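You operate a simulated robot arm through the tools that you are given. There is no shell and no other tool.

The job below is to be done with a simulated robot arm. You get a single attempt, and the scene is never put back.

## Task
Count both housings on the belt into the yellow tray.
Fine: zero the belt counter, open the gate and press start; take each one at the end stop and press stop when both are packed.

It is judged by the outcome, as a careful person would: the job done as asked, and still so three seconds after it is handed in. It fails if anything else is knocked over, pushed out of place, dropped, spilled or broken.

## Robot
A 7-joint arm with a two-finger parallel gripper, fixed in place. Base frame: the origin is on the floor under the middle of its stand, x ahead of it, y to its left, z up. Units: mm, degrees, N and s.
It reaches about 1524 mm from its shoulder. Its first joint turns from -149.0 to 149.0 degrees. Payload 3.5 kg.
The tool frame sits at the grasp point between the pads (the TCP): z along the fingers, y along the line on which they close. The tips reach 23 mm beyond it. Largest opening 94 mm; finger width 38, thickness 10; the body of the gripper, 54 by 96 mm, starts 39 mm behind the TCP.
Orientation is that of the tool frame in the base frame, as a unit quaternion [w, x, y, z]. With the fingers straight down and closing along the base's y, the tool's x points along the base's -x, its y along +y and its z along -z.

## Interface
- The arm moves only by the tool jog_arm. Its argument "moves" is a list of rows, each an object of numbers (a shift or turn left out is 0, a gripper value left out holds the last): "dx", "dy", "dz": the shift along the base's x, y, z in cm; "ax", "ay", "az": the turn, a rotation vector about the base's x, y, z in degrees; "claw": the gripper command, from -1 (shut) to 1 (fully open), values between in proportion. In form: [{"dx": .., "dy": .., "dz": .., "ax": .., "ay": .., "az": .., "claw": ..}, ...]. A call has 1 to 20 rows; each row shifts and turns the commanded pose from where the row before left it. Each row takes 0.2 s and may step no farther than 50 mm and 8.6 degrees from the row before; otherwise, or with a gripper value out of range, the whole call is refused. A pose out of reach is approached as far as the arm can. The call stops where the force on the tool passes 40 N (or 10 N more than at its start, if that is more) or the arm is blocked; 0.2 s more then pass. The fingers move at their own pace (about 153 mm/s each) and stop on an object; they squeeze with about 41 N. The grip force told is the motor's: it shows also when the fingers shut on nothing. Time passes only in rows, and 0.2 s behind the last, so rows that do not move let the fingers close. It gives the time, the measured TCP pose, the force on the tool (base axes), the opening and the grip force at its end, in the units of the frame above (readings bear some noise), with the torque about the TCP (base axes, N m) and any sound that the robot's microphone picked up.
- Cameras (640 x 400 px; columns grow to the right, rows downward): "scene" is fixed at [404.7, 509.4, 1337.9]; the picture's right is [-0.64, -0.77, 0.00], its down [-0.59, 0.49, -0.64] and it looks along [0.49, -0.41, -0.77] (base axes); focal length 214 px, centre (320, 200). "wrist" rides on the gripper at [86, 16, -75] in the tool frame; the picture's right is [-0.18, 0.98, 0.00], its down [-0.58, -0.11, -0.81] and it looks along [-0.79, -0.15, 0.59] (tool axes); focal length 243 px, centre (320, 200). There is no depth. A picture from a camera that has moved, and an enlarged one, comes with that camera's place and axes in the base frame and with its lens. The place of the scene camera against the robot may be out by one fixed shift of up to 18 mm in any direction.
- capture(camera): a new picture of that camera. It takes no simulated time.
- enlarge(camera, box): a new picture of the part [left, top, right, bottom] of that camera's present view, enlarged. It takes no simulated time.
- sign_off(): hands the job in; it is judged then, once.

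Nothing tells you positions but the pictures and the camera data. Unless the task says otherwise, let go and move clear before handing in.

The tools are called after ">>>" as a command line: name --argument value ..., lists and objects as JSON in quotes. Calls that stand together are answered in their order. jog_arm: Moves the arm, as the interface text tells. Its arguments: {"type":"object","properties":{"moves":{"type":"array","items":{"type":"object","properties":{"dx":{"type":"number"},"dy":{"type":"number"},"dz":{"type":"number"},"ax":{"type":"number"},"ay":{"type":"number"},"az":{"type":"number"},"claw":{"type":"number"}}}}},"required":["moves"]} The other tools are called the same way: capture (camera) takes a picture; enlarge (camera, box) takes an enlarged picture of a part of a camera's view; sign_off () hands the job in.

At the start:

```text
time: 0.0
position: [295.8, 864.0, 1121.9]
orientation: [0.0, 0.0, 1.0, 0.0]
ft_force: [-0.5, 0.2, 0.9]
ft_torque: [0.06, 0.01, -0.01]
grip_width: 94.1
grasp_force: 0.0
```

scene: 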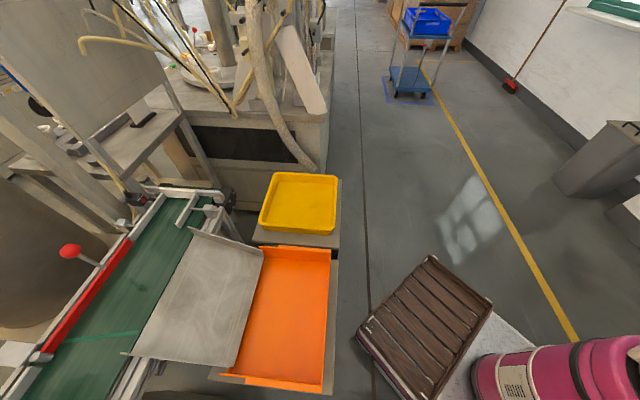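
wrist: 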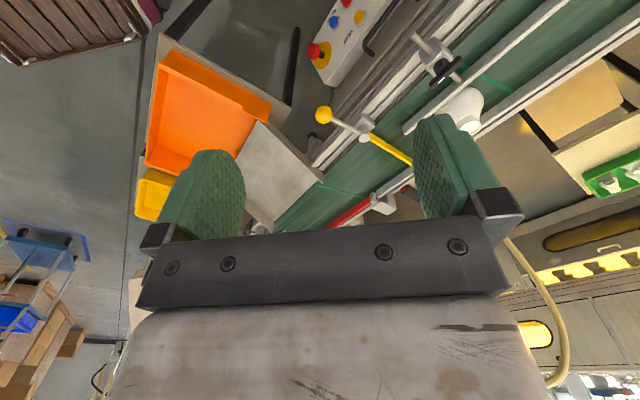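

I see a green belt with a red gate arm and a yellow gate arm, an orange chute/tray, a yellow tray, and a control panel with coloured buttons in the wrist view. I'll look more closely before moving.

>>> enlarge --camera "scene" --box '[0, 160, 360, 400]'

>>> enlarge --camera "wrist" --box '[240, 0, 560, 200]'

>>> enlarge --camera "wrist" --box '[280, 0, 400, 75]'

>>> enlarge --camera "wrist" --box '[120, 30, 340, 230]'

```text
1.67 times, centred on (180, 280) of scene
camera zoom: at [404.7, 509.4, 1337.9], right [-0.64, -0.77, 0.0], down [-0.59, 0.49, -0.64], along [0.49, -0.41, -0.77], focal length 358 px, centre (553, 67)
```

zoom: 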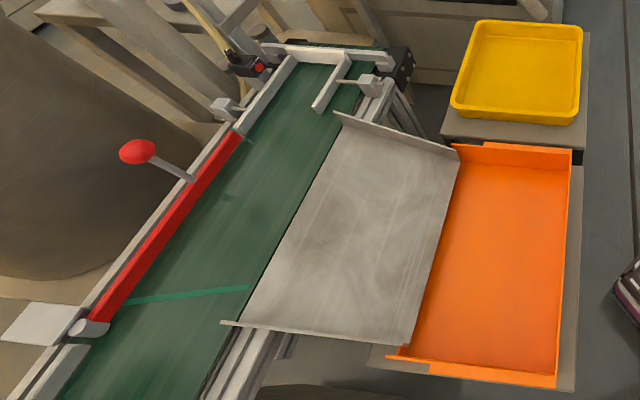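

```text
2.00 times, centred on (400, 100) of wrist
camera zoom: at [209.6, 879.9, 1196.3], right [0.18, 0.98, 0.0], down [0.58, -0.11, 0.81], along [0.79, -0.15, -0.59], focal length 485 px, centre (160, 400)
```

zoom: 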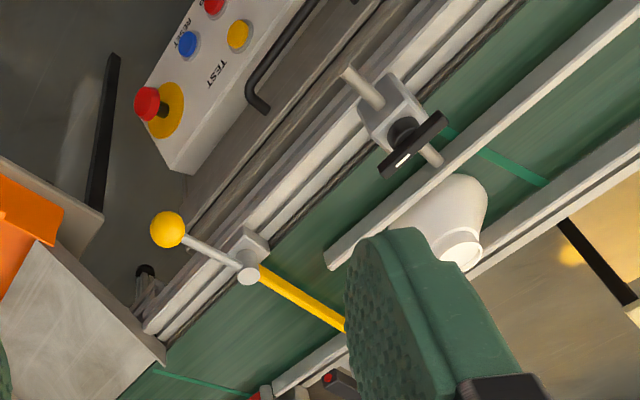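

```text
5.33 times, centred on (340, 38) of wrist
camera zoom: at [209.6, 879.9, 1196.3], right [0.18, 0.98, 0.0], down [0.58, -0.11, 0.81], along [0.79, -0.15, -0.59], focal length 1294 px, centre (213, 1067)
```

zoom: 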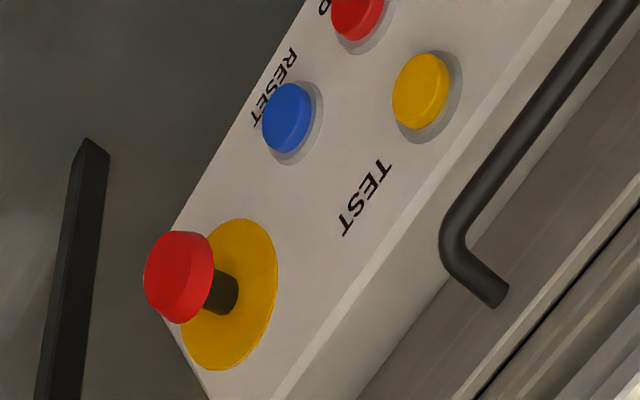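

```text
2.00 times, centred on (230, 130) of wrist
camera zoom: at [209.6, 879.9, 1196.3], right [0.18, 0.98, 0.0], down [0.58, -0.11, 0.81], along [0.79, -0.15, -0.59], focal length 485 px, centre (500, 340)
```

zoom: 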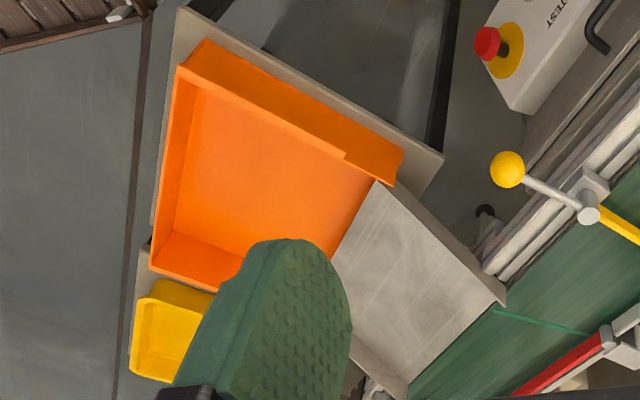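

The belt runs roughly from (700, 900) towards (980, 500). The yellow gate and the control panel are upstream, near my gripper. I'll back the wrist off to see the panel and the upstream belt.

>>> jog_arm --moves '[{"dx": -5}, {"dx": -5}, {"dx": -5}, {"dx": -5}, {"dz": 3}]'

>>> capture --camera "wrist"

>>> capture --camera "scene"

```text
time: 1.2
position: [97.8, 862.3, 1150.3]
orientation: [0.0, 0.0, 1.0, 0.0]
ft_force: [0.6, 0.3, 0.8]
ft_torque: [-0.01, -0.02, -0.02]
grip_width: 94.1
grasp_force: 0.0
```

```text
taken
camera wrist: at [10.3, 877.2, 1225.5], right [0.18, 0.98, 0.0], down [0.58, -0.11, 0.81], along [0.79, -0.15, -0.59], focal length 243 px, centre (320, 200)
```

wrist: 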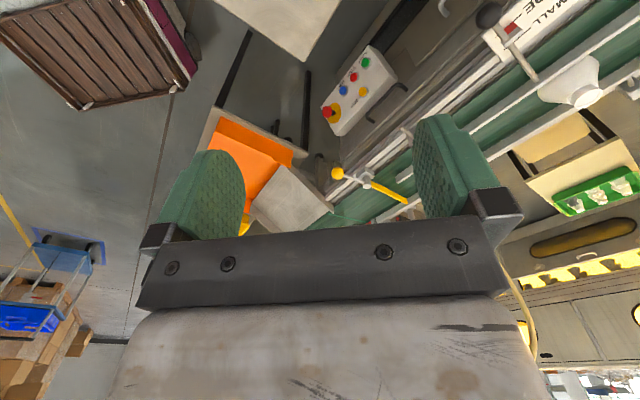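

```text
taken
```

scene: 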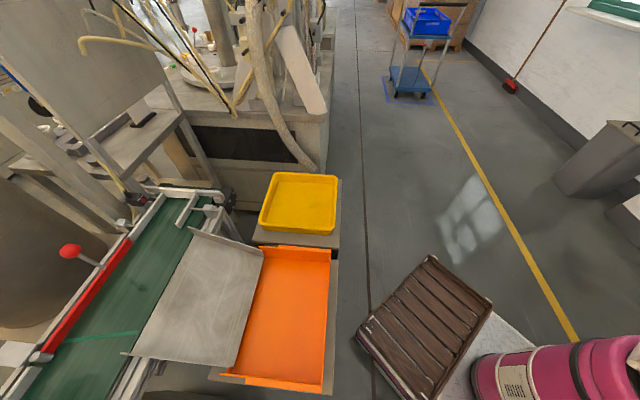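

>>> enlarge --camera "wrist" --box '[300, 30, 420, 150]'

>>> enlarge --camera "wrist" --box '[400, 0, 640, 150]'

>>> enlarge --camera "wrist" --box '[230, 110, 430, 235]'

```text
3.33 times, centred on (360, 90) of wrist
camera zoom: at [10.3, 877.2, 1225.5], right [0.18, 0.98, 0.0], down [0.58, -0.11, 0.81], along [0.79, -0.15, -0.59], focal length 809 px, centre (187, 567)
```

zoom: 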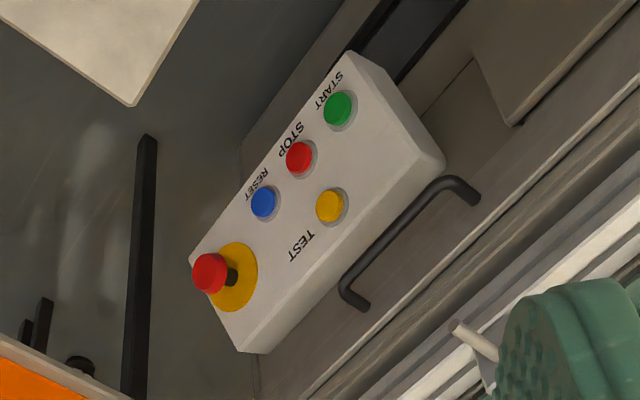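

```text
2.67 times, centred on (520, 75) of wrist
camera zoom: at [10.3, 877.2, 1225.5], right [0.18, 0.98, 0.0], down [0.58, -0.11, 0.81], along [0.79, -0.15, -0.59], focal length 647 px, centre (-213, 533)
```

zoom: 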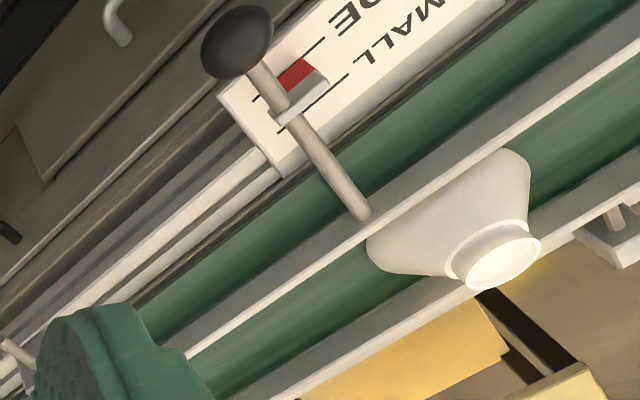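

```text
3.20 times, centred on (330, 172) of wrist
camera zoom: at [10.3, 877.2, 1225.5], right [0.18, 0.98, 0.0], down [0.58, -0.11, 0.81], along [0.79, -0.15, -0.59], focal length 776 px, centre (288, 288)
```

zoom: 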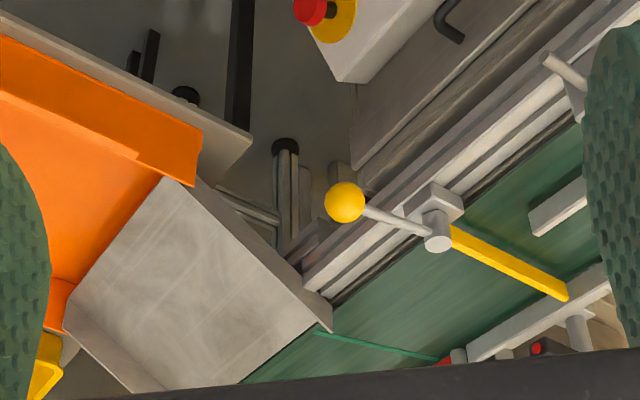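

The panel carries START (green), STOP (red), RESET (blue), TEST (yellow) and an e-stop. I still need to find the housings and a counter, so I'll turn the wrist to look upstream.

>>> jog_arm --moves '[{"az": 8.5, "dz": 2}, {"az": 8.5, "dz": 2}, {"az": 8.5, "dz": 2}, {"az": 8.5, "dz": 2}]'

>>> capture --camera "wrist"

```text
time: 2.2
position: [98.1, 881.9, 1194.1]
orientation: [0.006, -0.293, 0.956, 0.011]
ft_force: [-0.1, -0.3, -0.4]
ft_torque: [-0.02, -0.02, -0.03]
grip_width: 94.1
grasp_force: 0.0
out of reach, approached as far as the arm can: row 2, 3, 4
```

```text
taken
camera wrist: at [16.3, 844.1, 1268.6], right [-0.4, 0.92, 0.02], down [0.54, 0.22, 0.81], along [0.74, 0.34, -0.58], focal length 243 px, centre (320, 200)
```

wrist: 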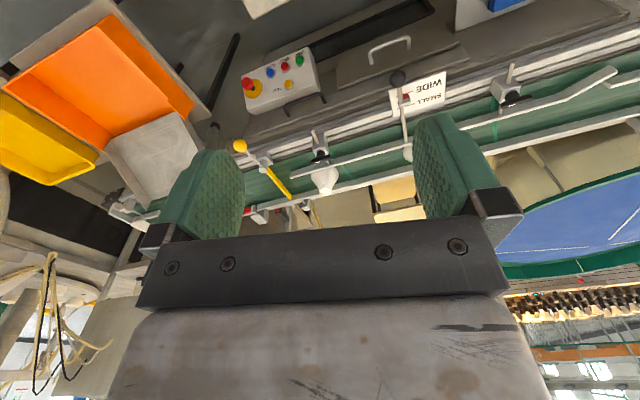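

I now see two white funnel-like parts on the belt upstream of the yellow gate, between guide rails, and a WIDE/SMALL guide scale. I'll zoom in.

>>> enlarge --camera "wrist" --box '[220, 30, 420, 230]'

>>> enlarge --camera "wrist" --box '[380, 30, 640, 190]'

>>> enlarge --camera "wrist" --box '[0, 0, 260, 240]'

```text
2.00 times, centred on (320, 130) of wrist
camera zoom: at [16.3, 844.1, 1268.6], right [-0.4, 0.92, 0.02], down [0.54, 0.22, 0.81], along [0.74, 0.34, -0.58], focal length 485 px, centre (320, 340)
```

zoom: 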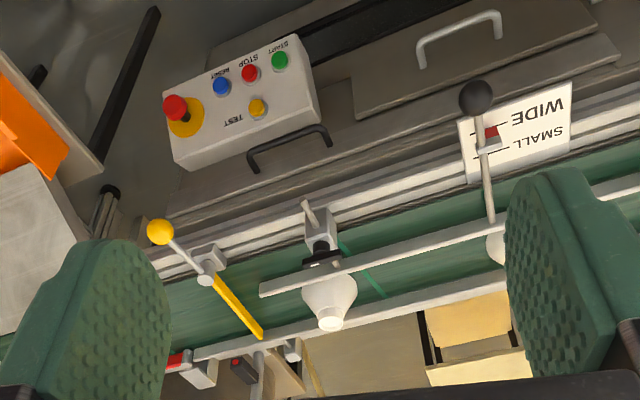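

```text
2.46 times, centred on (510, 110) of wrist
camera zoom: at [16.3, 844.1, 1268.6], right [-0.4, 0.92, 0.02], down [0.54, 0.22, 0.81], along [0.74, 0.34, -0.58], focal length 597 px, centre (-148, 422)
```

zoom: 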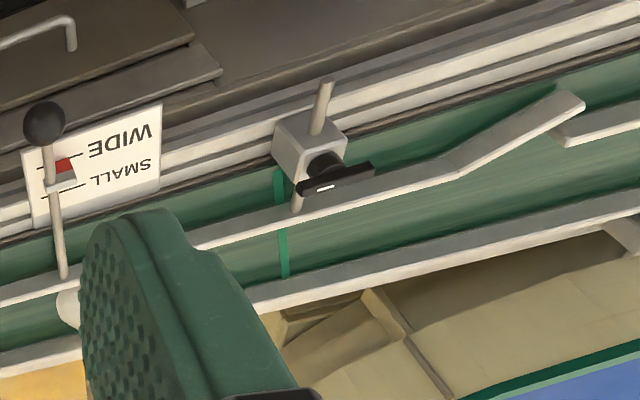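

```text
1.67 times, centred on (130, 120) of wrist
camera zoom: at [16.3, 844.1, 1268.6], right [-0.4, 0.92, 0.02], down [0.54, 0.22, 0.81], along [0.74, 0.34, -0.58], focal length 404 px, centre (637, 333)
```

zoom: 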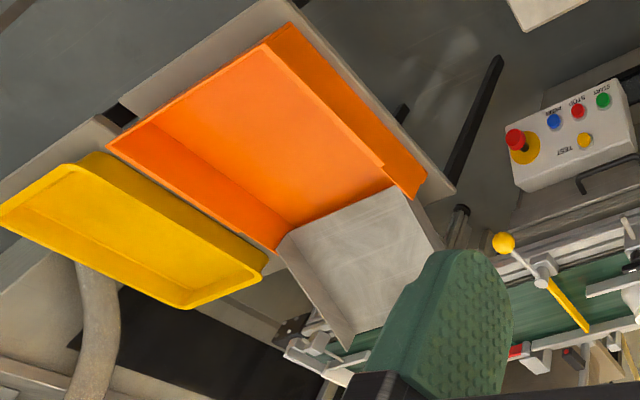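

The first housing's neck is near (507, 1085, 848), the gate knob near (479, 835, 796) and RESET near (437, 872, 476). Next I'll move over to inspect the end stop and the trays.

>>> jog_arm --moves '[{"dx": 3.4, "dy": -3.2, "dz": -1, "az": -2.6}, {"dx": 3.4, "dy": -3.2, "dz": -1, "az": -2.6}, {"dx": 3.4, "dy": -3.2, "dz": -1, "az": -2.6}, {"dx": 3.4, "dy": -3.2, "az": -2.6}, {"dx": 3.4, "dy": -3.2, "az": -2.6}, {"dx": 3.4, "dy": -3.2, "az": -2.6}, {"dx": 3.4, "dy": -3.2, "az": -2.6}, {"dx": 3.4, "dy": -3.2, "az": -2.6}, {"dx": 3.4, "dy": -3.2, "az": -2.6}, {"dx": 3.4, "dy": -3.2, "az": -2.6}, {"dx": 3.4, "dy": -3.2, "az": -2.6}, {"dx": 3.4, "dy": -3.2, "az": -2.6}, {"dx": 3.4, "dy": -3.2, "az": -2.8}]'

>>> capture --camera "wrist"

>>> capture --camera "scene"

```text
time: 5.0
position: [547.2, 488.4, 1119.1]
orientation: [0.003, 0.0, 1.0, 0.001]
ft_force: [-0.3, 0.1, 0.1]
ft_torque: [0.01, 0.0, -0.01]
grip_width: 94.0
grasp_force: 0.0
out of reach, approached as far as the arm can: row 1, 2, 4, 5, 6, 7, 9
```

```text
taken
camera wrist: at [461.2, 503.0, 1194.4], right [0.18, 0.98, 0.0], down [0.58, -0.11, 0.81], along [0.8, -0.15, -0.59], focal length 243 px, centre (320, 200)
```

wrist: 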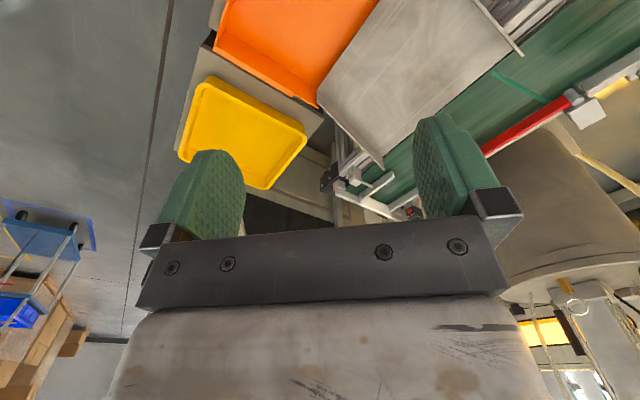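

```text
taken
```

scene: 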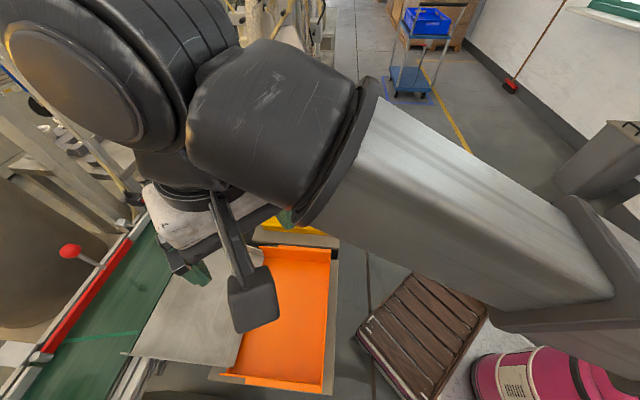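

>>> enlarge --camera "wrist" --box '[300, 80, 620, 240]'

>>> enlarge --camera "wrist" --box '[310, 150, 430, 225]'

>>> enlarge --camera "wrist" --box '[150, 50, 350, 200]'

```text
2.00 times, centred on (460, 160) of wrist
camera zoom: at [461.2, 503.0, 1194.4], right [0.18, 0.98, 0.0], down [0.58, -0.11, 0.81], along [0.8, -0.15, -0.59], focal length 485 px, centre (40, 280)
```

zoom: 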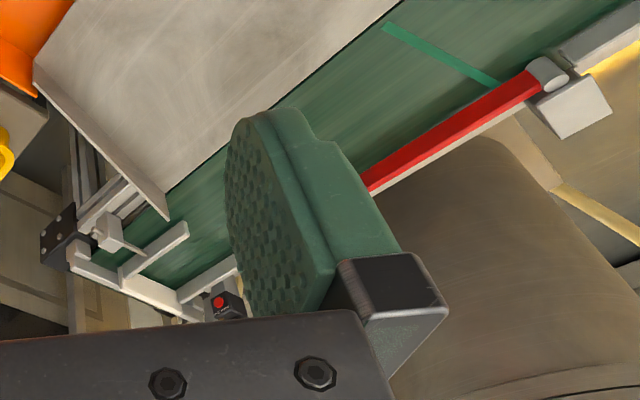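

```text
5.33 times, centred on (370, 188) of wrist
camera zoom: at [461.2, 503.0, 1194.4], right [0.18, 0.98, 0.0], down [0.58, -0.11, 0.81], along [0.8, -0.15, -0.59], focal length 1294 px, centre (53, 267)
```

zoom: 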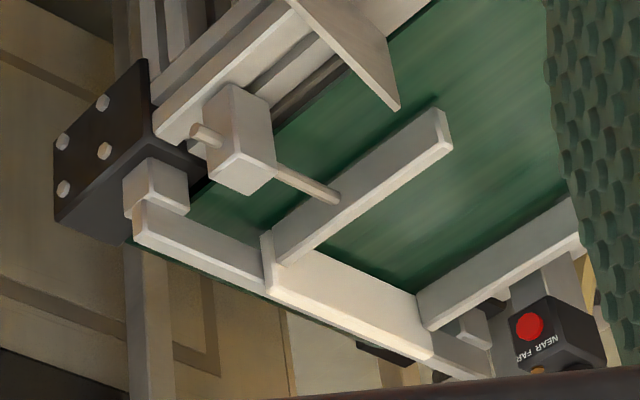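

```text
2.67 times, centred on (250, 125) of wrist
camera zoom: at [461.2, 503.0, 1194.4], right [0.18, 0.98, 0.0], down [0.58, -0.11, 0.81], along [0.8, -0.15, -0.59], focal length 647 px, centre (507, 400)
```

zoom: 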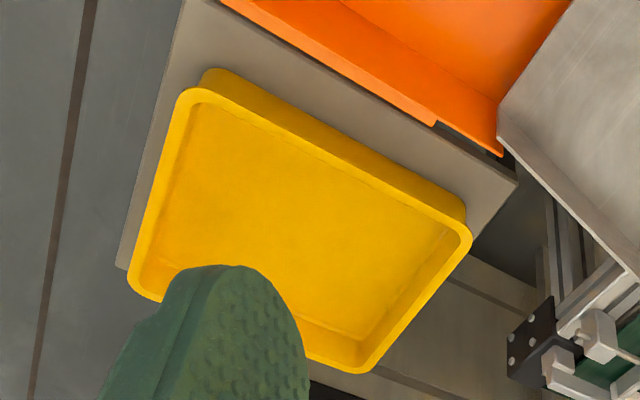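

I see the end stop with its short guide and a NEAR/FAR photo-eye at the far side. I still need to find the belt counter, so I'll look at the far side of the belt from mid-belt.

>>> jog_arm --moves '[{"dx": -1, "dy": 4, "az": 8.5}, {"dx": -1, "dy": 4, "az": 8.5}, {"dx": -1, "dy": 4, "az": 8.5}, {"dx": -1, "dy": 4, "az": 8.5}, {"dx": -1, "dy": 4, "az": 8.5}, {"dx": -1, "dy": 2, "dz": -3}]'

>>> capture --camera "wrist"

```text
time: 6.0
position: [510.1, 647.5, 1123.1]
orientation: [-0.001, -0.277, 0.961, 0.001]
ft_force: [-6.1, 10.8, -3.1]
ft_torque: [-0.91, -0.93, -1.35]
grip_width: 93.8
grasp_force: 0.0
stopped in row 5: the force on the tool passed its limit at 85 N (the readings are from after the stop); the commanded pose is now the measured one
```

```text
taken
camera wrist: at [428.0, 612.4, 1196.7], right [-0.37, 0.93, 0.0], down [0.55, 0.22, 0.81], along [0.75, 0.3, -0.59], focal length 243 px, centre (320, 200)
```

wrist: 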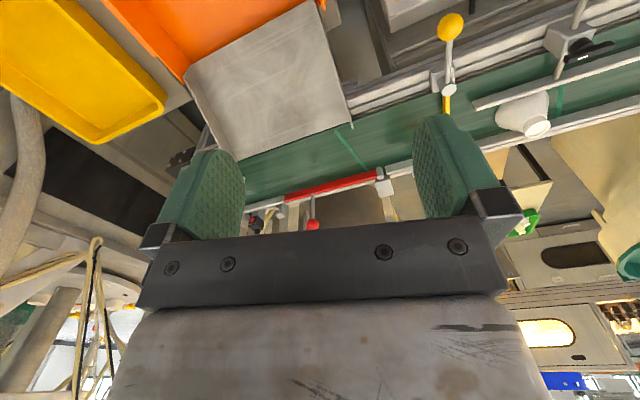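

The arm touched something at about (510, 647, 1123). I'll look before moving any further.

>>> capture --camera "scene"

>>> jog_arm --moves '[{}]'

```text
taken
```

scene: 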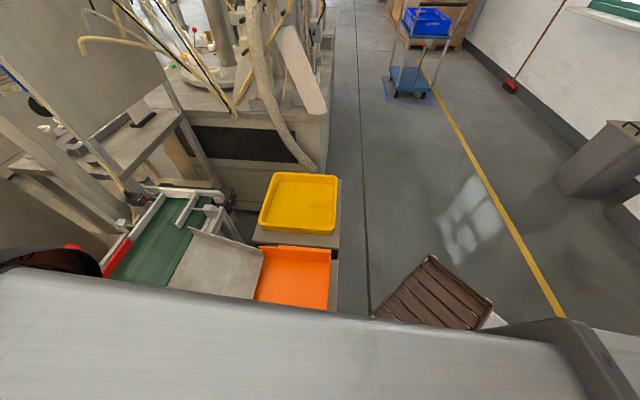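

```text
time: 6.4
position: [509.3, 646.5, 1122.4]
orientation: [-0.001, -0.278, 0.961, 0.002]
ft_force: [-11.6, 17.5, -6.5]
ft_torque: [-1.31, -1.66, -2.1]
grip_width: 94.0
grasp_force: 0.0
```

The tool is still pressed against something, so I'll back out the way I came.

>>> jog_arm --moves '[{"dx": 0.5, "dy": -2, "az": -4}, {"dx": 0.5, "dy": -2, "az": -4}]'

>>> capture --camera "scene"

>>> capture --camera "wrist"

```text
time: 7.0
position: [521.7, 605.0, 1120.9]
orientation: [-0.002, -0.211, 0.977, 0.002]
ft_force: [0.0, -0.1, 0.5]
ft_torque: [-0.01, 0.0, 0.01]
grip_width: 93.8
grasp_force: 0.0
```

```text
taken
```

scene: 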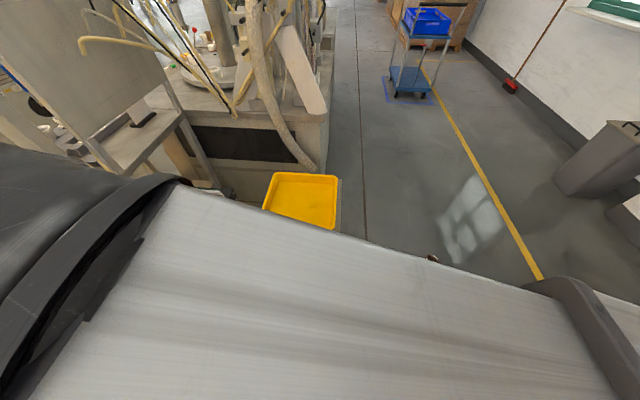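

```text
taken
camera wrist: at [434.9, 582.0, 1195.7], right [-0.24, 0.97, 0.0], down [0.58, 0.14, 0.8], along [0.78, 0.19, -0.59], focal length 243 px, centre (320, 200)
```

wrist: 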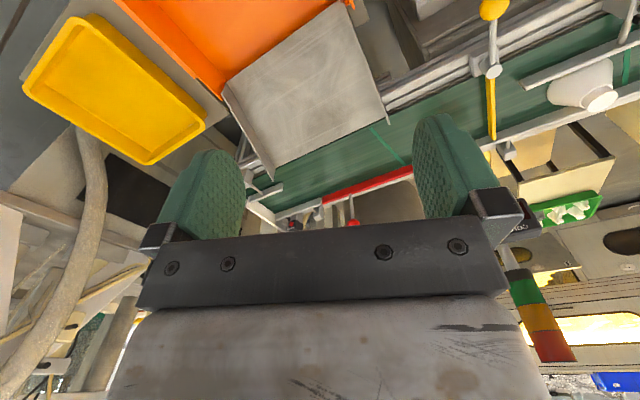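

A stack light and a black box with digits have come into view at the right, next to the gripper. That may be the counter, and it may be what I brushed against. I'll enlarge it.

>>> enlarge --camera "wrist" --box '[470, 160, 630, 370]'

>>> enlarge --camera "wrist" --box '[480, 200, 560, 250]'

>>> enlarge --camera "wrist" --box '[440, 0, 640, 150]'

```text
1.90 times, centred on (550, 265) of wrist
camera zoom: at [434.9, 582.0, 1195.7], right [-0.24, 0.97, 0.0], down [0.58, 0.14, 0.8], along [0.78, 0.19, -0.59], focal length 462 px, centre (-118, 76)
```

zoom: 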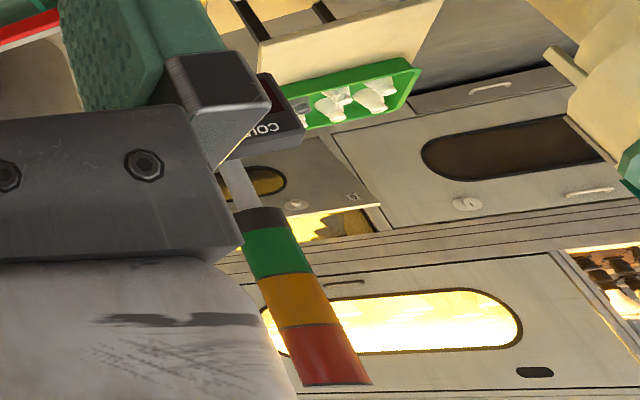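

```text
8.00 times, centred on (520, 225) of wrist
camera zoom: at [434.9, 582.0, 1195.7], right [-0.24, 0.97, 0.0], down [0.58, 0.14, 0.8], along [0.78, 0.19, -0.59], focal length 1941 px, centre (-1280, 0)
```

zoom: 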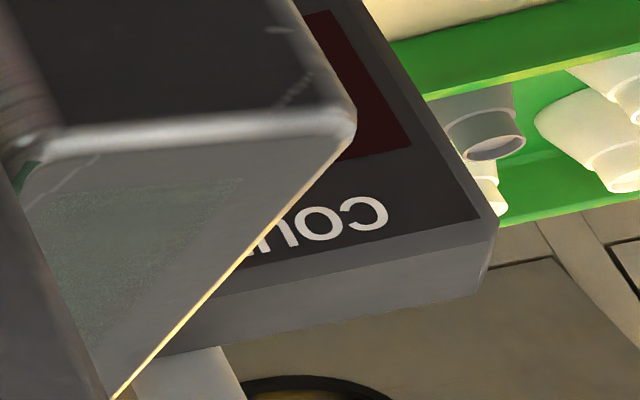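

```text
2.67 times, centred on (540, 75) of wrist
camera zoom: at [434.9, 582.0, 1195.7], right [-0.24, 0.97, 0.0], down [0.58, 0.14, 0.8], along [0.78, 0.19, -0.59], focal length 647 px, centre (-267, 533)
```

zoom: 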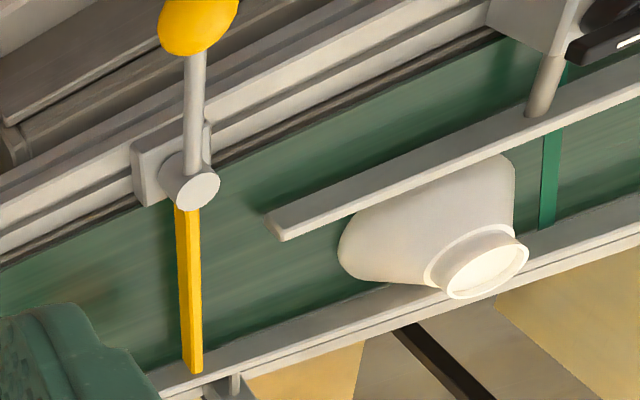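

There's a COUNT display on a post with a stack light on the far side of the belt. I'll turn the wrist a little so the finger stops hiding it.

>>> jog_arm --moves '[{"az": -8}, {"az": -6}]'

>>> capture --camera "wrist"

>>> enlarge --camera "wrist" --box '[500, 120, 640, 260]'

```text
time: 7.6
position: [520.6, 604.9, 1121.2]
orientation: [-0.001, -0.09, 0.996, 0.002]
ft_force: [1.1, -0.1, 0.5]
ft_torque: [-0.01, -0.03, 0.0]
grip_width: 94.2
grasp_force: 0.2
```

```text
taken
camera wrist: at [432.6, 604.0, 1195.3], right [0.0, 1.0, 0.0], down [0.59, -0.01, 0.8], along [0.8, 0.0, -0.59], focal length 243 px, centre (320, 200)
```

wrist: 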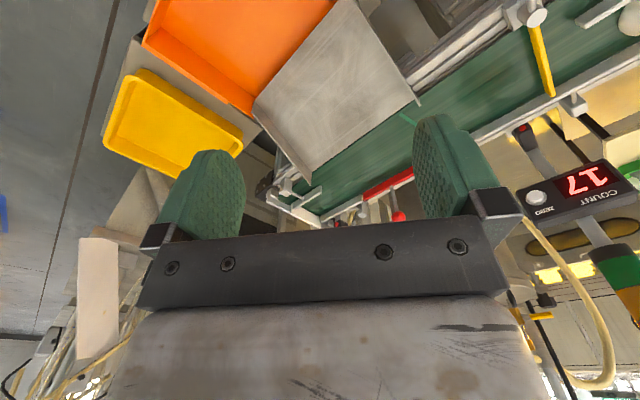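

```text
2.86 times, centred on (570, 190) of wrist
camera zoom: at [432.6, 604.0, 1195.3], right [0.0, 1.0, 0.0], down [0.59, -0.01, 0.8], along [0.8, 0.0, -0.59], focal length 693 px, centre (-394, 229)
```

zoom: 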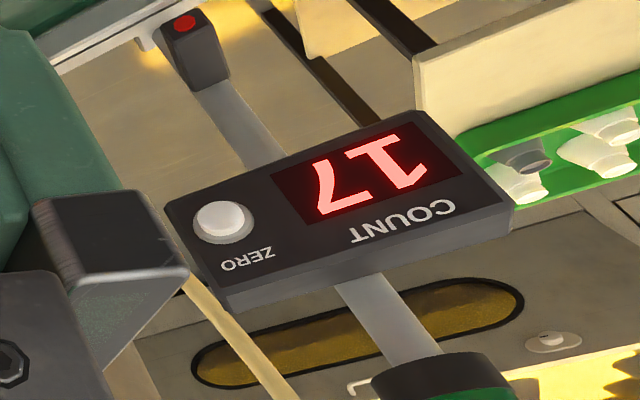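

The counter reads 17 and has its own white ZERO button, so that is what zeroes it, not the panel's RESET. I'll take a second viewpoint to triangulate it.

>>> jog_arm --moves '[{"dx": 3}, {"dx": 3}, {"dx": 3}]'

>>> capture --camera "wrist"

>>> enlarge --camera "wrist" --box '[500, 60, 640, 220]'

```text
time: 8.4
position: [608.9, 607.3, 1120.8]
orientation: [0.0, -0.092, 0.996, 0.002]
ft_force: [0.4, -0.8, -0.3]
ft_torque: [-0.01, 0.0, 0.01]
grip_width: 94.0
grasp_force: 0.1
```

```text
taken
camera wrist: at [521.3, 606.0, 1196.0], right [0.0, 1.0, 0.0], down [0.59, 0.0, 0.8], along [0.8, 0.0, -0.59], focal length 243 px, centre (320, 200)
```

wrist: 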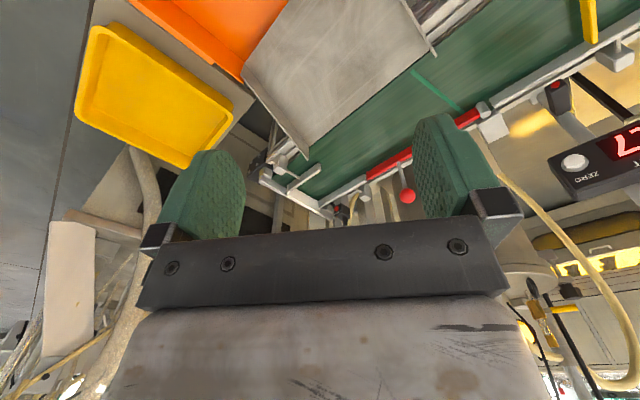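

```text
2.50 times, centred on (570, 140) of wrist
camera zoom: at [521.3, 606.0, 1196.0], right [0.0, 1.0, 0.0], down [0.59, 0.0, 0.8], along [0.8, 0.0, -0.59], focal length 606 px, centre (-305, 350)
```

zoom: 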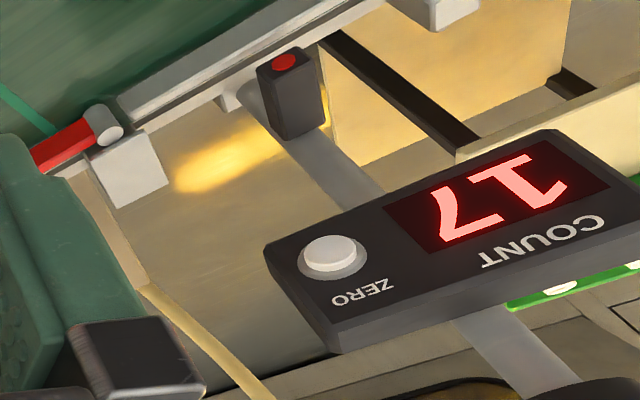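

ZERO is near (785, 990, 928). Its face tilts about 45° up and towards the robot. The torque reading shows my earlier touch was the wrist camera against the arm's own forearm, so I'll extend outward before yawing. Next I'll approach the counter for a closer look.

>>> jog_arm --moves '[{"dx": 2, "dy": 4}, {"dx": 2, "dy": 4}, {"dx": 2, "dy": 4}, {"dx": 1, "dy": 4, "az": 4}, {"dx": 1, "dy": 4, "az": 7}, {"dx": 1, "dy": 4, "az": 7}, {"az": 7}, {"az": 4}]'

>>> capture --camera "wrist"

>>> capture --camera "scene"

```text
time: 10.2
position: [698.8, 846.8, 1121.2]
orientation: [-0.001, -0.339, 0.941, 0.002]
ft_force: [-0.4, -0.1, 0.1]
ft_torque: [0.02, 0.0, 0.01]
grip_width: 93.9
grasp_force: 0.1
```

```text
taken
camera wrist: at [621.2, 802.5, 1195.7], right [-0.48, 0.88, 0.0], down [0.52, 0.28, 0.8], along [0.7, 0.39, -0.59], focal length 243 px, centre (320, 200)
```

wrist: 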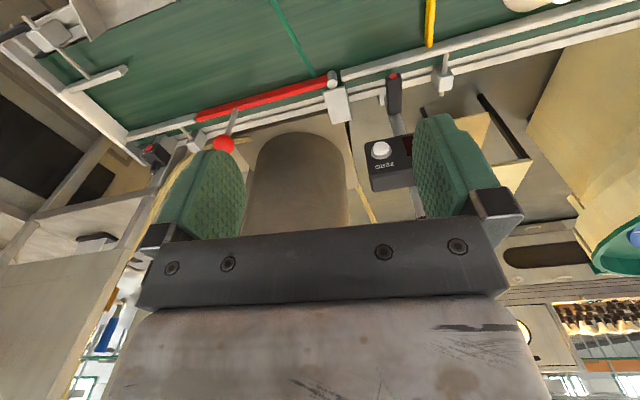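

```text
taken
```

scene: 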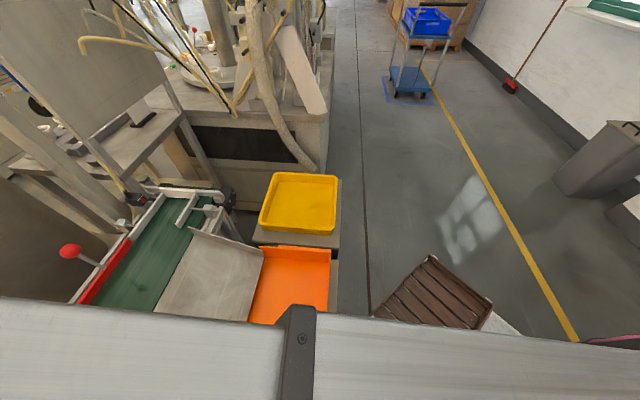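

>>> enlarge --camera "wrist" --box '[340, 60, 460, 220]'

>>> enlarge --camera "wrist" --box '[0, 0, 360, 180]'

```text
2.50 times, centred on (400, 140) of wrist
camera zoom: at [621.2, 802.5, 1195.7], right [-0.48, 0.88, 0.0], down [0.52, 0.28, 0.8], along [0.7, 0.39, -0.59], focal length 606 px, centre (120, 350)
```

zoom: 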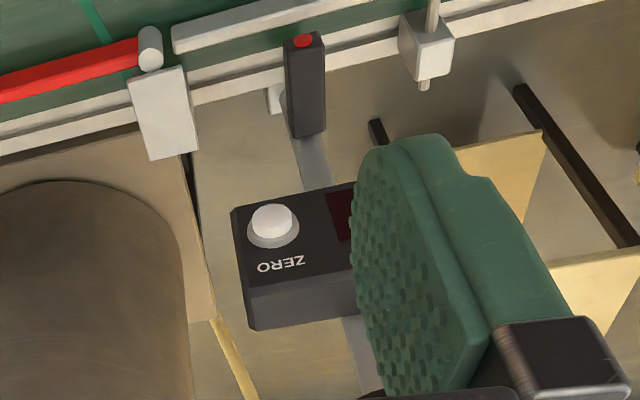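

```text
1.78 times, centred on (180, 90) of wrist
camera zoom: at [621.2, 802.5, 1195.7], right [-0.48, 0.88, 0.0], down [0.52, 0.28, 0.8], along [0.7, 0.39, -0.59], focal length 431 px, centre (569, 396)
```

zoom: 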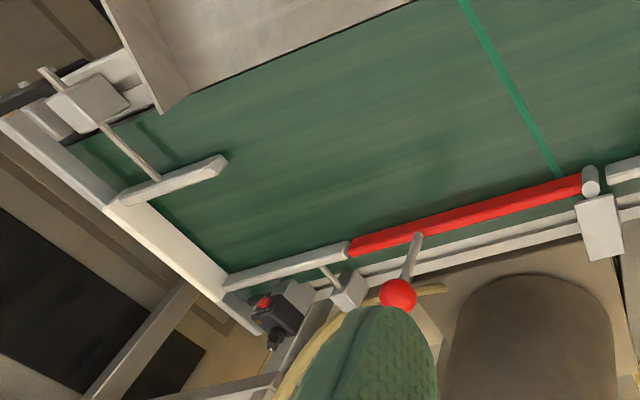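

ZERO is now well fixed at about (784, 992, 929) on a nearly vertical face whose normal points towards me at azimuth 222°. I'll close the fingers and tilt the tool towards it while staying clear.

>>> jog_arm --moves '[{"ax": 5.466, "ay": -6.51, "claw": -1}, {"ax": 5.466, "ay": -6.51}, {"ax": 5.466, "ay": -6.51}, {"ax": 5.466, "ay": -6.51}, {"ax": 5.466, "ay": -6.51, "dz": -2}, {"ax": 5.466, "ay": -6.51, "dz": -2}, {"ax": 5.466, "ay": -6.51, "dz": -2}, {"ax": 5.466, "ay": -6.51, "dz": -2}, {"dz": -4}, {"dz": -3}]'

>>> capture --camera "wrist"

>>> capture --camera "scene"

```text
time: 12.4
position: [698.1, 845.8, 971.9]
orientation: [0.524, -0.281, 0.78, 0.196]
ft_force: [0.2, -0.2, -0.4]
ft_torque: [-0.03, -0.01, 0.0]
grip_width: 0.0
grasp_force: 40.4
```

```text
taken
camera wrist: at [608.7, 791.9, 919.8], right [-0.58, 0.8, 0.18], down [-0.33, -0.43, 0.84], along [0.75, 0.43, 0.51], focal length 243 px, centre (320, 200)
```

wrist: 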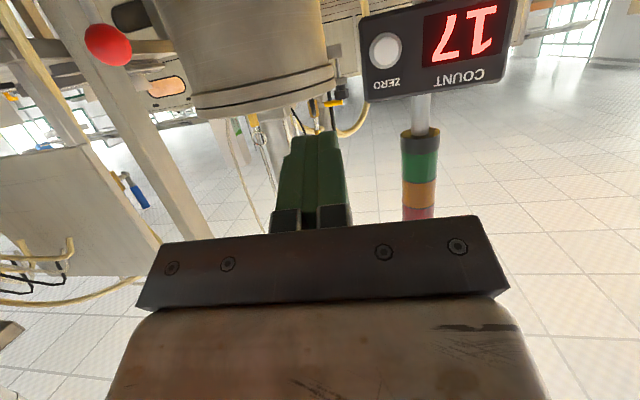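

```text
taken
```

scene: 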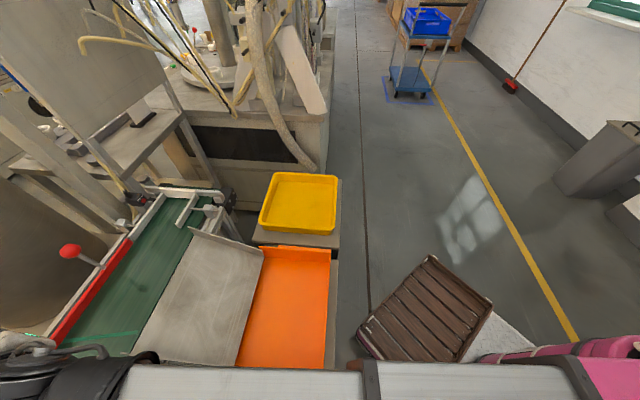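

Sightlines from four views agree on ZERO at (784, 992, 929). I'll move to a 60 mm standoff along the press direction and check alignment.

>>> jog_arm --moves '[{"dx": 0.9, "dy": 3.2, "dz": -0.5}, {"dx": 0.9, "dy": 3.2, "dz": -0.5}, {"dx": 0.9, "dy": 3.2, "dz": -0.5}, {}]'

>>> capture --camera "wrist"

>>> enlarge --camera "wrist" --box '[240, 60, 480, 220]'

```text
time: 13.4
position: [726.3, 943.4, 958.0]
orientation: [0.523, -0.281, 0.781, 0.195]
ft_force: [0.1, -0.3, 0.5]
ft_torque: [-0.01, 0.03, 0.04]
grip_width: 0.1
grasp_force: 40.6
```

```text
taken
camera wrist: at [636.4, 889.1, 905.5], right [-0.58, 0.8, 0.18], down [-0.33, -0.43, 0.84], along [0.75, 0.43, 0.51], focal length 243 px, centre (320, 200)
```

wrist: 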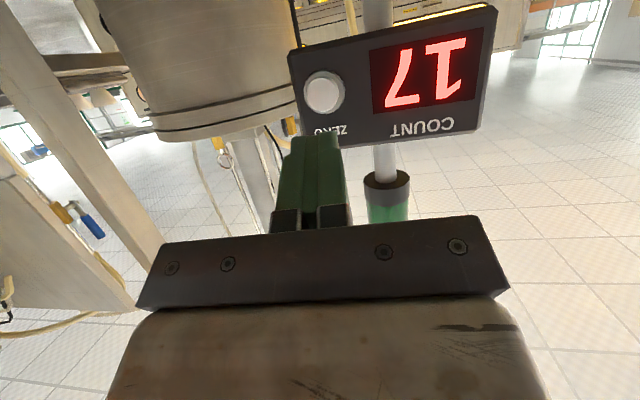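

```text
2.50 times, centred on (360, 140) of wrist
camera zoom: at [636.4, 889.1, 905.5], right [-0.58, 0.8, 0.18], down [-0.33, -0.43, 0.84], along [0.75, 0.43, 0.51], focal length 606 px, centre (220, 350)
```

zoom: 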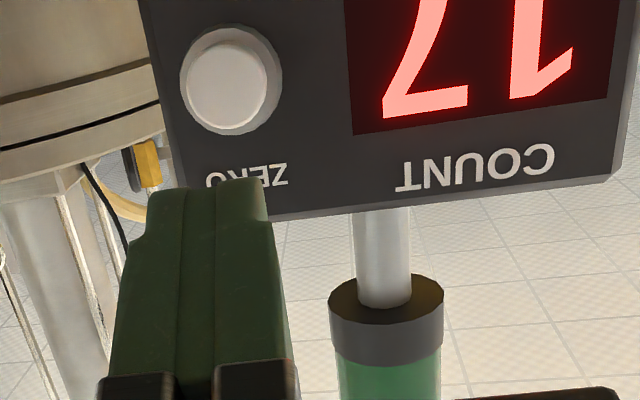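

Aim along the fingers passes within 2 mm of the ZERO button's centre. I'll approach and press in small steps.

>>> jog_arm --moves '[{"dx": 1.41, "dy": 1.2, "dz": -1.0}, {"dx": 1.41, "dy": 1.2, "dz": -1.0}, {}]'

>>> enlarge --camera "wrist" --box '[240, 40, 480, 200]'

```text
time: 14.2
position: [754.0, 968.7, 936.9]
orientation: [0.523, -0.281, 0.78, 0.196]
ft_force: [0.1, -0.1, 0.0]
ft_torque: [0.04, 0.0, 0.01]
grip_width: 0.0
grasp_force: 41.4
```

```text
2.50 times, centred on (360, 120) of wrist
camera zoom: at [664.8, 913.9, 885.1], right [-0.58, 0.8, 0.18], down [-0.33, -0.43, 0.84], along [0.75, 0.43, 0.51], focal length 606 px, centre (220, 400)
```

zoom: 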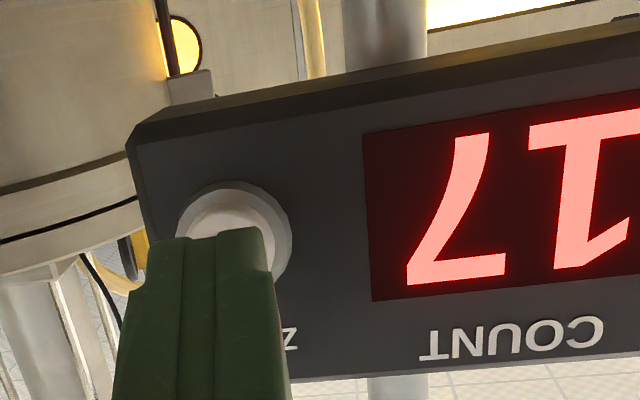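

>>> jog_arm --moves '[{"dx": 0.3, "dy": 0.6, "dz": -0.2}, {"dx": 0.35, "dy": 0.3, "dz": -0.19}, {"dx": 0.28, "dy": 0.24, "dz": -0.15}]'

>>> enlarge --camera "wrist" --box '[240, 40, 480, 200]'

```text
time: 15.0
position: [763.4, 978.7, 932.9]
orientation: [0.524, -0.281, 0.78, 0.196]
ft_force: [-5.8, -2.2, 5.2]
ft_torque: [0.09, -0.14, 0.01]
grip_width: 0.0
grasp_force: 40.8
heard: click
```

```text
2.50 times, centred on (360, 120) of wrist
camera zoom: at [673.9, 924.4, 880.4], right [-0.58, 0.8, 0.18], down [-0.33, -0.43, 0.84], along [0.75, 0.43, 0.51], focal length 606 px, centre (220, 400)
```

zoom: 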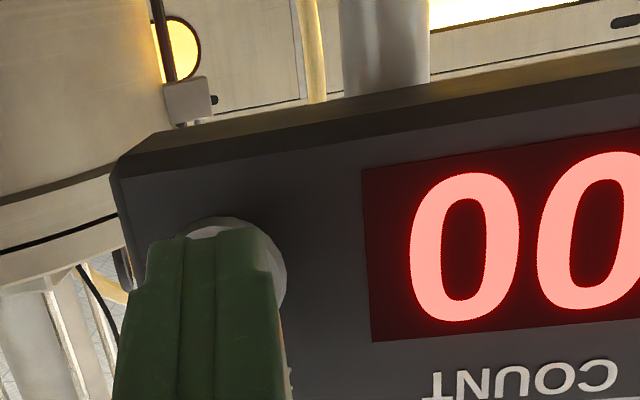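

The display now reads 00, so the counter is zeroed. I'll back off along the press line, rise and untilt.

>>> jog_arm --moves '[{"dx": -1.41, "dy": -1.2, "dz": 0.75}, {"dx": -2.8, "dy": -2.4, "dz": 1.5}, {"dx": -2.8, "dy": -2.4, "dz": 2}, {"dx": -2, "dy": -2, "dz": 4}, {"dz": 4, "ax": -5.466, "ay": 6.51}, {"dz": 4, "ax": -5.466, "ay": 6.51}, {"dz": 2, "ax": -5.466, "ay": 6.51}, {"ax": -5.466, "ay": 6.51}, {"ax": -5.466, "ay": 6.51}, {"ax": -5.466, "ay": 6.51}, {"ax": -5.466, "ay": 6.51}, {"ax": -5.466, "ay": 6.51}]'

>>> capture --camera "wrist"

```text
time: 17.6
position: [674.1, 897.9, 1114.4]
orientation: [-0.003, -0.337, 0.942, 0.0]
ft_force: [-0.3, 0.1, 0.2]
ft_torque: [0.03, -0.03, 0.01]
grip_width: 0.0
grasp_force: 40.3
```

```text
taken
camera wrist: at [597.2, 854.3, 1188.7], right [-0.48, 0.88, 0.0], down [0.52, 0.29, 0.8], along [0.7, 0.39, -0.6], focal length 243 px, centre (320, 200)
```

wrist: 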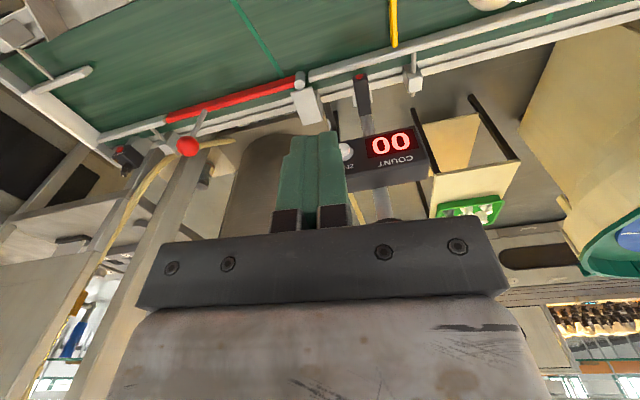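

Counter zeroed. Next is the gate: its hub is near (557, 908, 783) and its knob near (479, 835, 796). The bar has to swing downstream, so the knob has to go upstream. I'll move to a viewpoint near the knob.

>>> jog_arm --moves '[{"dx": -3.6, "dy": -2, "az": -6.6}, {"dx": -3.6, "dy": -2, "az": -6.6}, {"dx": -3.6, "dy": -2, "az": -6.6}, {"dx": -3.6, "dy": -2, "dz": -2, "az": -6.6}, {"dx": -3.6, "dy": -2, "dz": -2, "az": -6.6}, {"dx": -3.6, "dy": -2, "dz": -2, "az": -6.6}, {"dx": -3, "dz": -3}, {"dx": -3, "dz": -3}]'

>>> capture --camera "wrist"

>>> enlarge --camera "wrist" --box '[280, 40, 520, 200]'

```text
time: 19.4
position: [397.7, 776.5, 994.1]
orientation: [-0.001, 0.003, 1.0, 0.002]
ft_force: [0.1, 0.2, 0.2]
ft_torque: [0.0, -0.03, -0.04]
grip_width: 0.0
grasp_force: 40.8
```

```text
taken
camera wrist: at [310.6, 791.8, 1068.4], right [0.19, 0.98, 0.0], down [0.58, -0.11, 0.8], along [0.79, -0.15, -0.59], focal length 243 px, centre (320, 200)
```

wrist: 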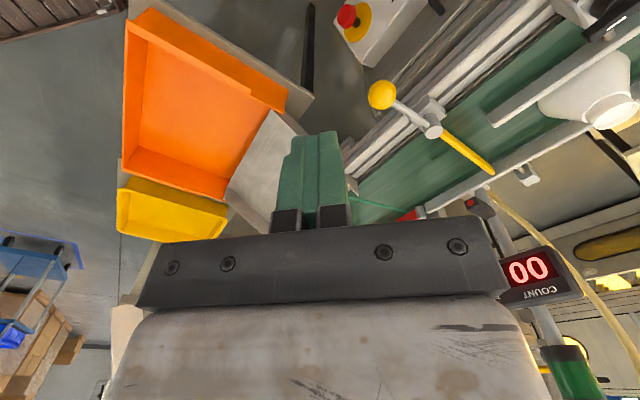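

```text
2.50 times, centred on (400, 120) of wrist
camera zoom: at [310.6, 791.8, 1068.4], right [0.19, 0.98, 0.0], down [0.58, -0.11, 0.8], along [0.79, -0.15, -0.59], focal length 606 px, centre (120, 400)
```

zoom: 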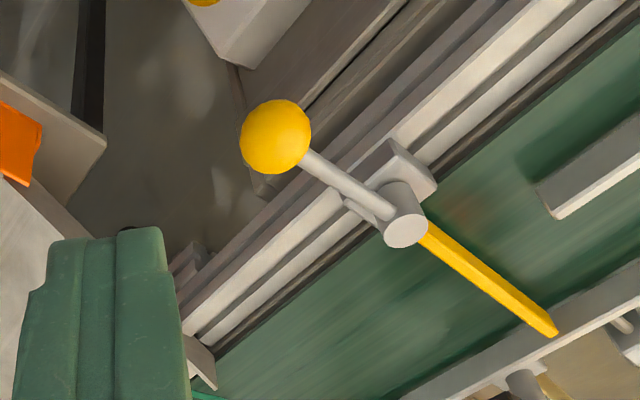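

Knob confirmed at (480, 835, 796), ball radius about 17 mm. I'll lower the closed fingers on its downstream (−y) side.

>>> jog_arm --moves '[{"dx": 1.6, "dy": 0.1, "dz": -3.6}, {"dx": 1.6, "dy": 0.1, "dz": -3.6}, {"dx": 1.6, "dy": 0.1, "dz": -3.6}, {"dx": 1.6, "dy": 0.1, "dz": -3.6}, {"dx": 1.6, "dy": 0.1, "dz": -3.6}, {}]'

>>> capture --camera "wrist"

>>> enlarge --camera "wrist" --box '[260, 60, 500, 220]'

```text
time: 20.8
position: [475.7, 781.1, 816.9]
orientation: [0.0, 0.002, 1.0, 0.001]
ft_force: [-0.1, 0.4, 0.4]
ft_torque: [-0.02, -0.04, -0.01]
grip_width: 0.0
grasp_force: 41.3
```

```text
taken
camera wrist: at [388.7, 796.0, 891.6], right [0.19, 0.98, 0.0], down [0.58, -0.11, 0.8], along [0.79, -0.15, -0.59], focal length 243 px, centre (320, 200)
```

wrist: 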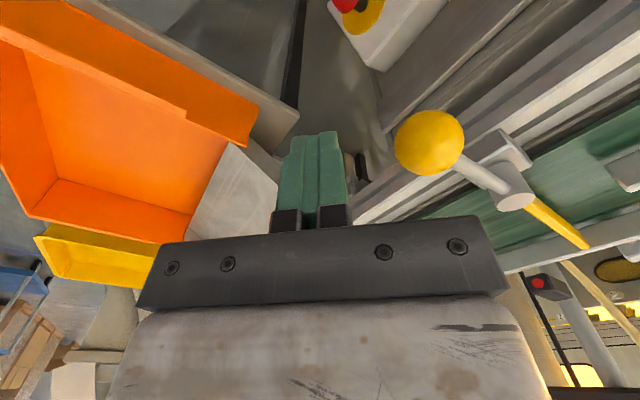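

```text
2.50 times, centred on (380, 140) of wrist
camera zoom: at [388.7, 796.0, 891.6], right [0.19, 0.98, 0.0], down [0.58, -0.11, 0.8], along [0.79, -0.15, -0.59], focal length 606 px, centre (170, 350)
```

zoom: 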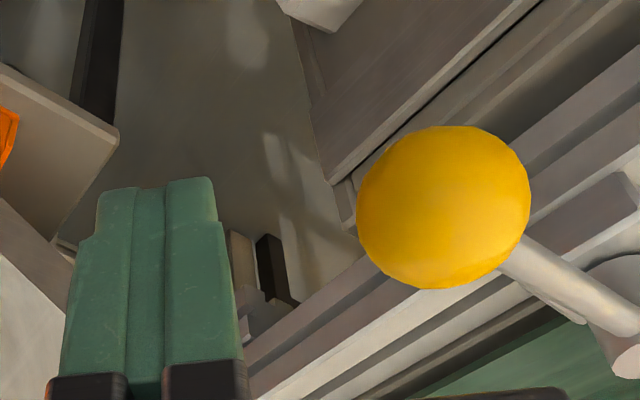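

Finger is beside the ball. I'll lower a few millimetres and start pushing the knob upstream along its arc, watching the force.

>>> jog_arm --moves '[{"dz": -0.8}, {"dy": 1.5, "dx": 0.2}, {"dy": 1.3, "dx": -0.3}, {"dy": 1.2, "dx": -0.8}, {"dy": 1.2, "dx": -0.7}]'

>>> capture --camera "wrist"

```text
time: 22.0
position: [464.6, 836.7, 804.6]
orientation: [0.0, 0.002, 1.0, 0.004]
ft_force: [-2.2, -2.5, -2.5]
ft_torque: [-0.08, 0.05, 0.01]
grip_width: 0.0
grasp_force: 40.8
```

```text
taken
camera wrist: at [377.0, 851.5, 879.7], right [0.19, 0.98, 0.01], down [0.58, -0.12, 0.81], along [0.79, -0.15, -0.59], focal length 243 px, centre (320, 200)
```

wrist: 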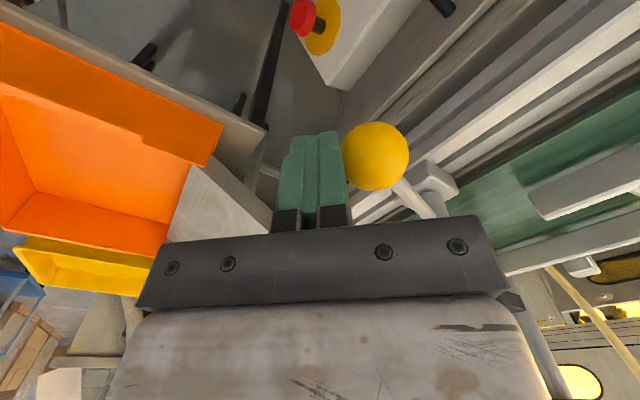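

The gate is turning easily with about 3 N. I'll continue around the arc.

>>> jog_arm --moves '[{"dy": 1.7, "dx": -0.9, "dz": 0.2}, {"dy": 1.5, "dx": -0.3, "dz": 0.1}, {"dy": 1.4, "dx": -0.1}, {"dy": 1.4, "dx": 0}, {"dy": 1.4, "dx": 0.2}]'

>>> capture --camera "wrist"

```text
time: 23.2
position: [452.9, 909.0, 807.3]
orientation: [-0.002, 0.001, 1.0, 0.002]
ft_force: [0.1, -1.4, -1.3]
ft_torque: [-0.01, -0.01, 0.01]
grip_width: 0.0
grasp_force: 40.9
```

```text
taken
camera wrist: at [365.3, 924.1, 882.5], right [0.19, 0.98, 0.0], down [0.58, -0.11, 0.8], along [0.79, -0.15, -0.59], focal length 243 px, centre (320, 200)
```

wrist: 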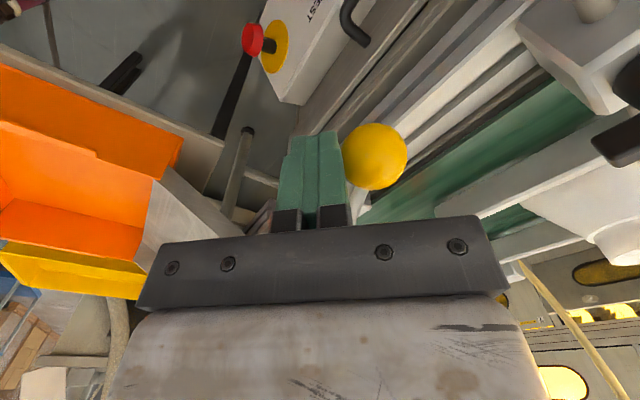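

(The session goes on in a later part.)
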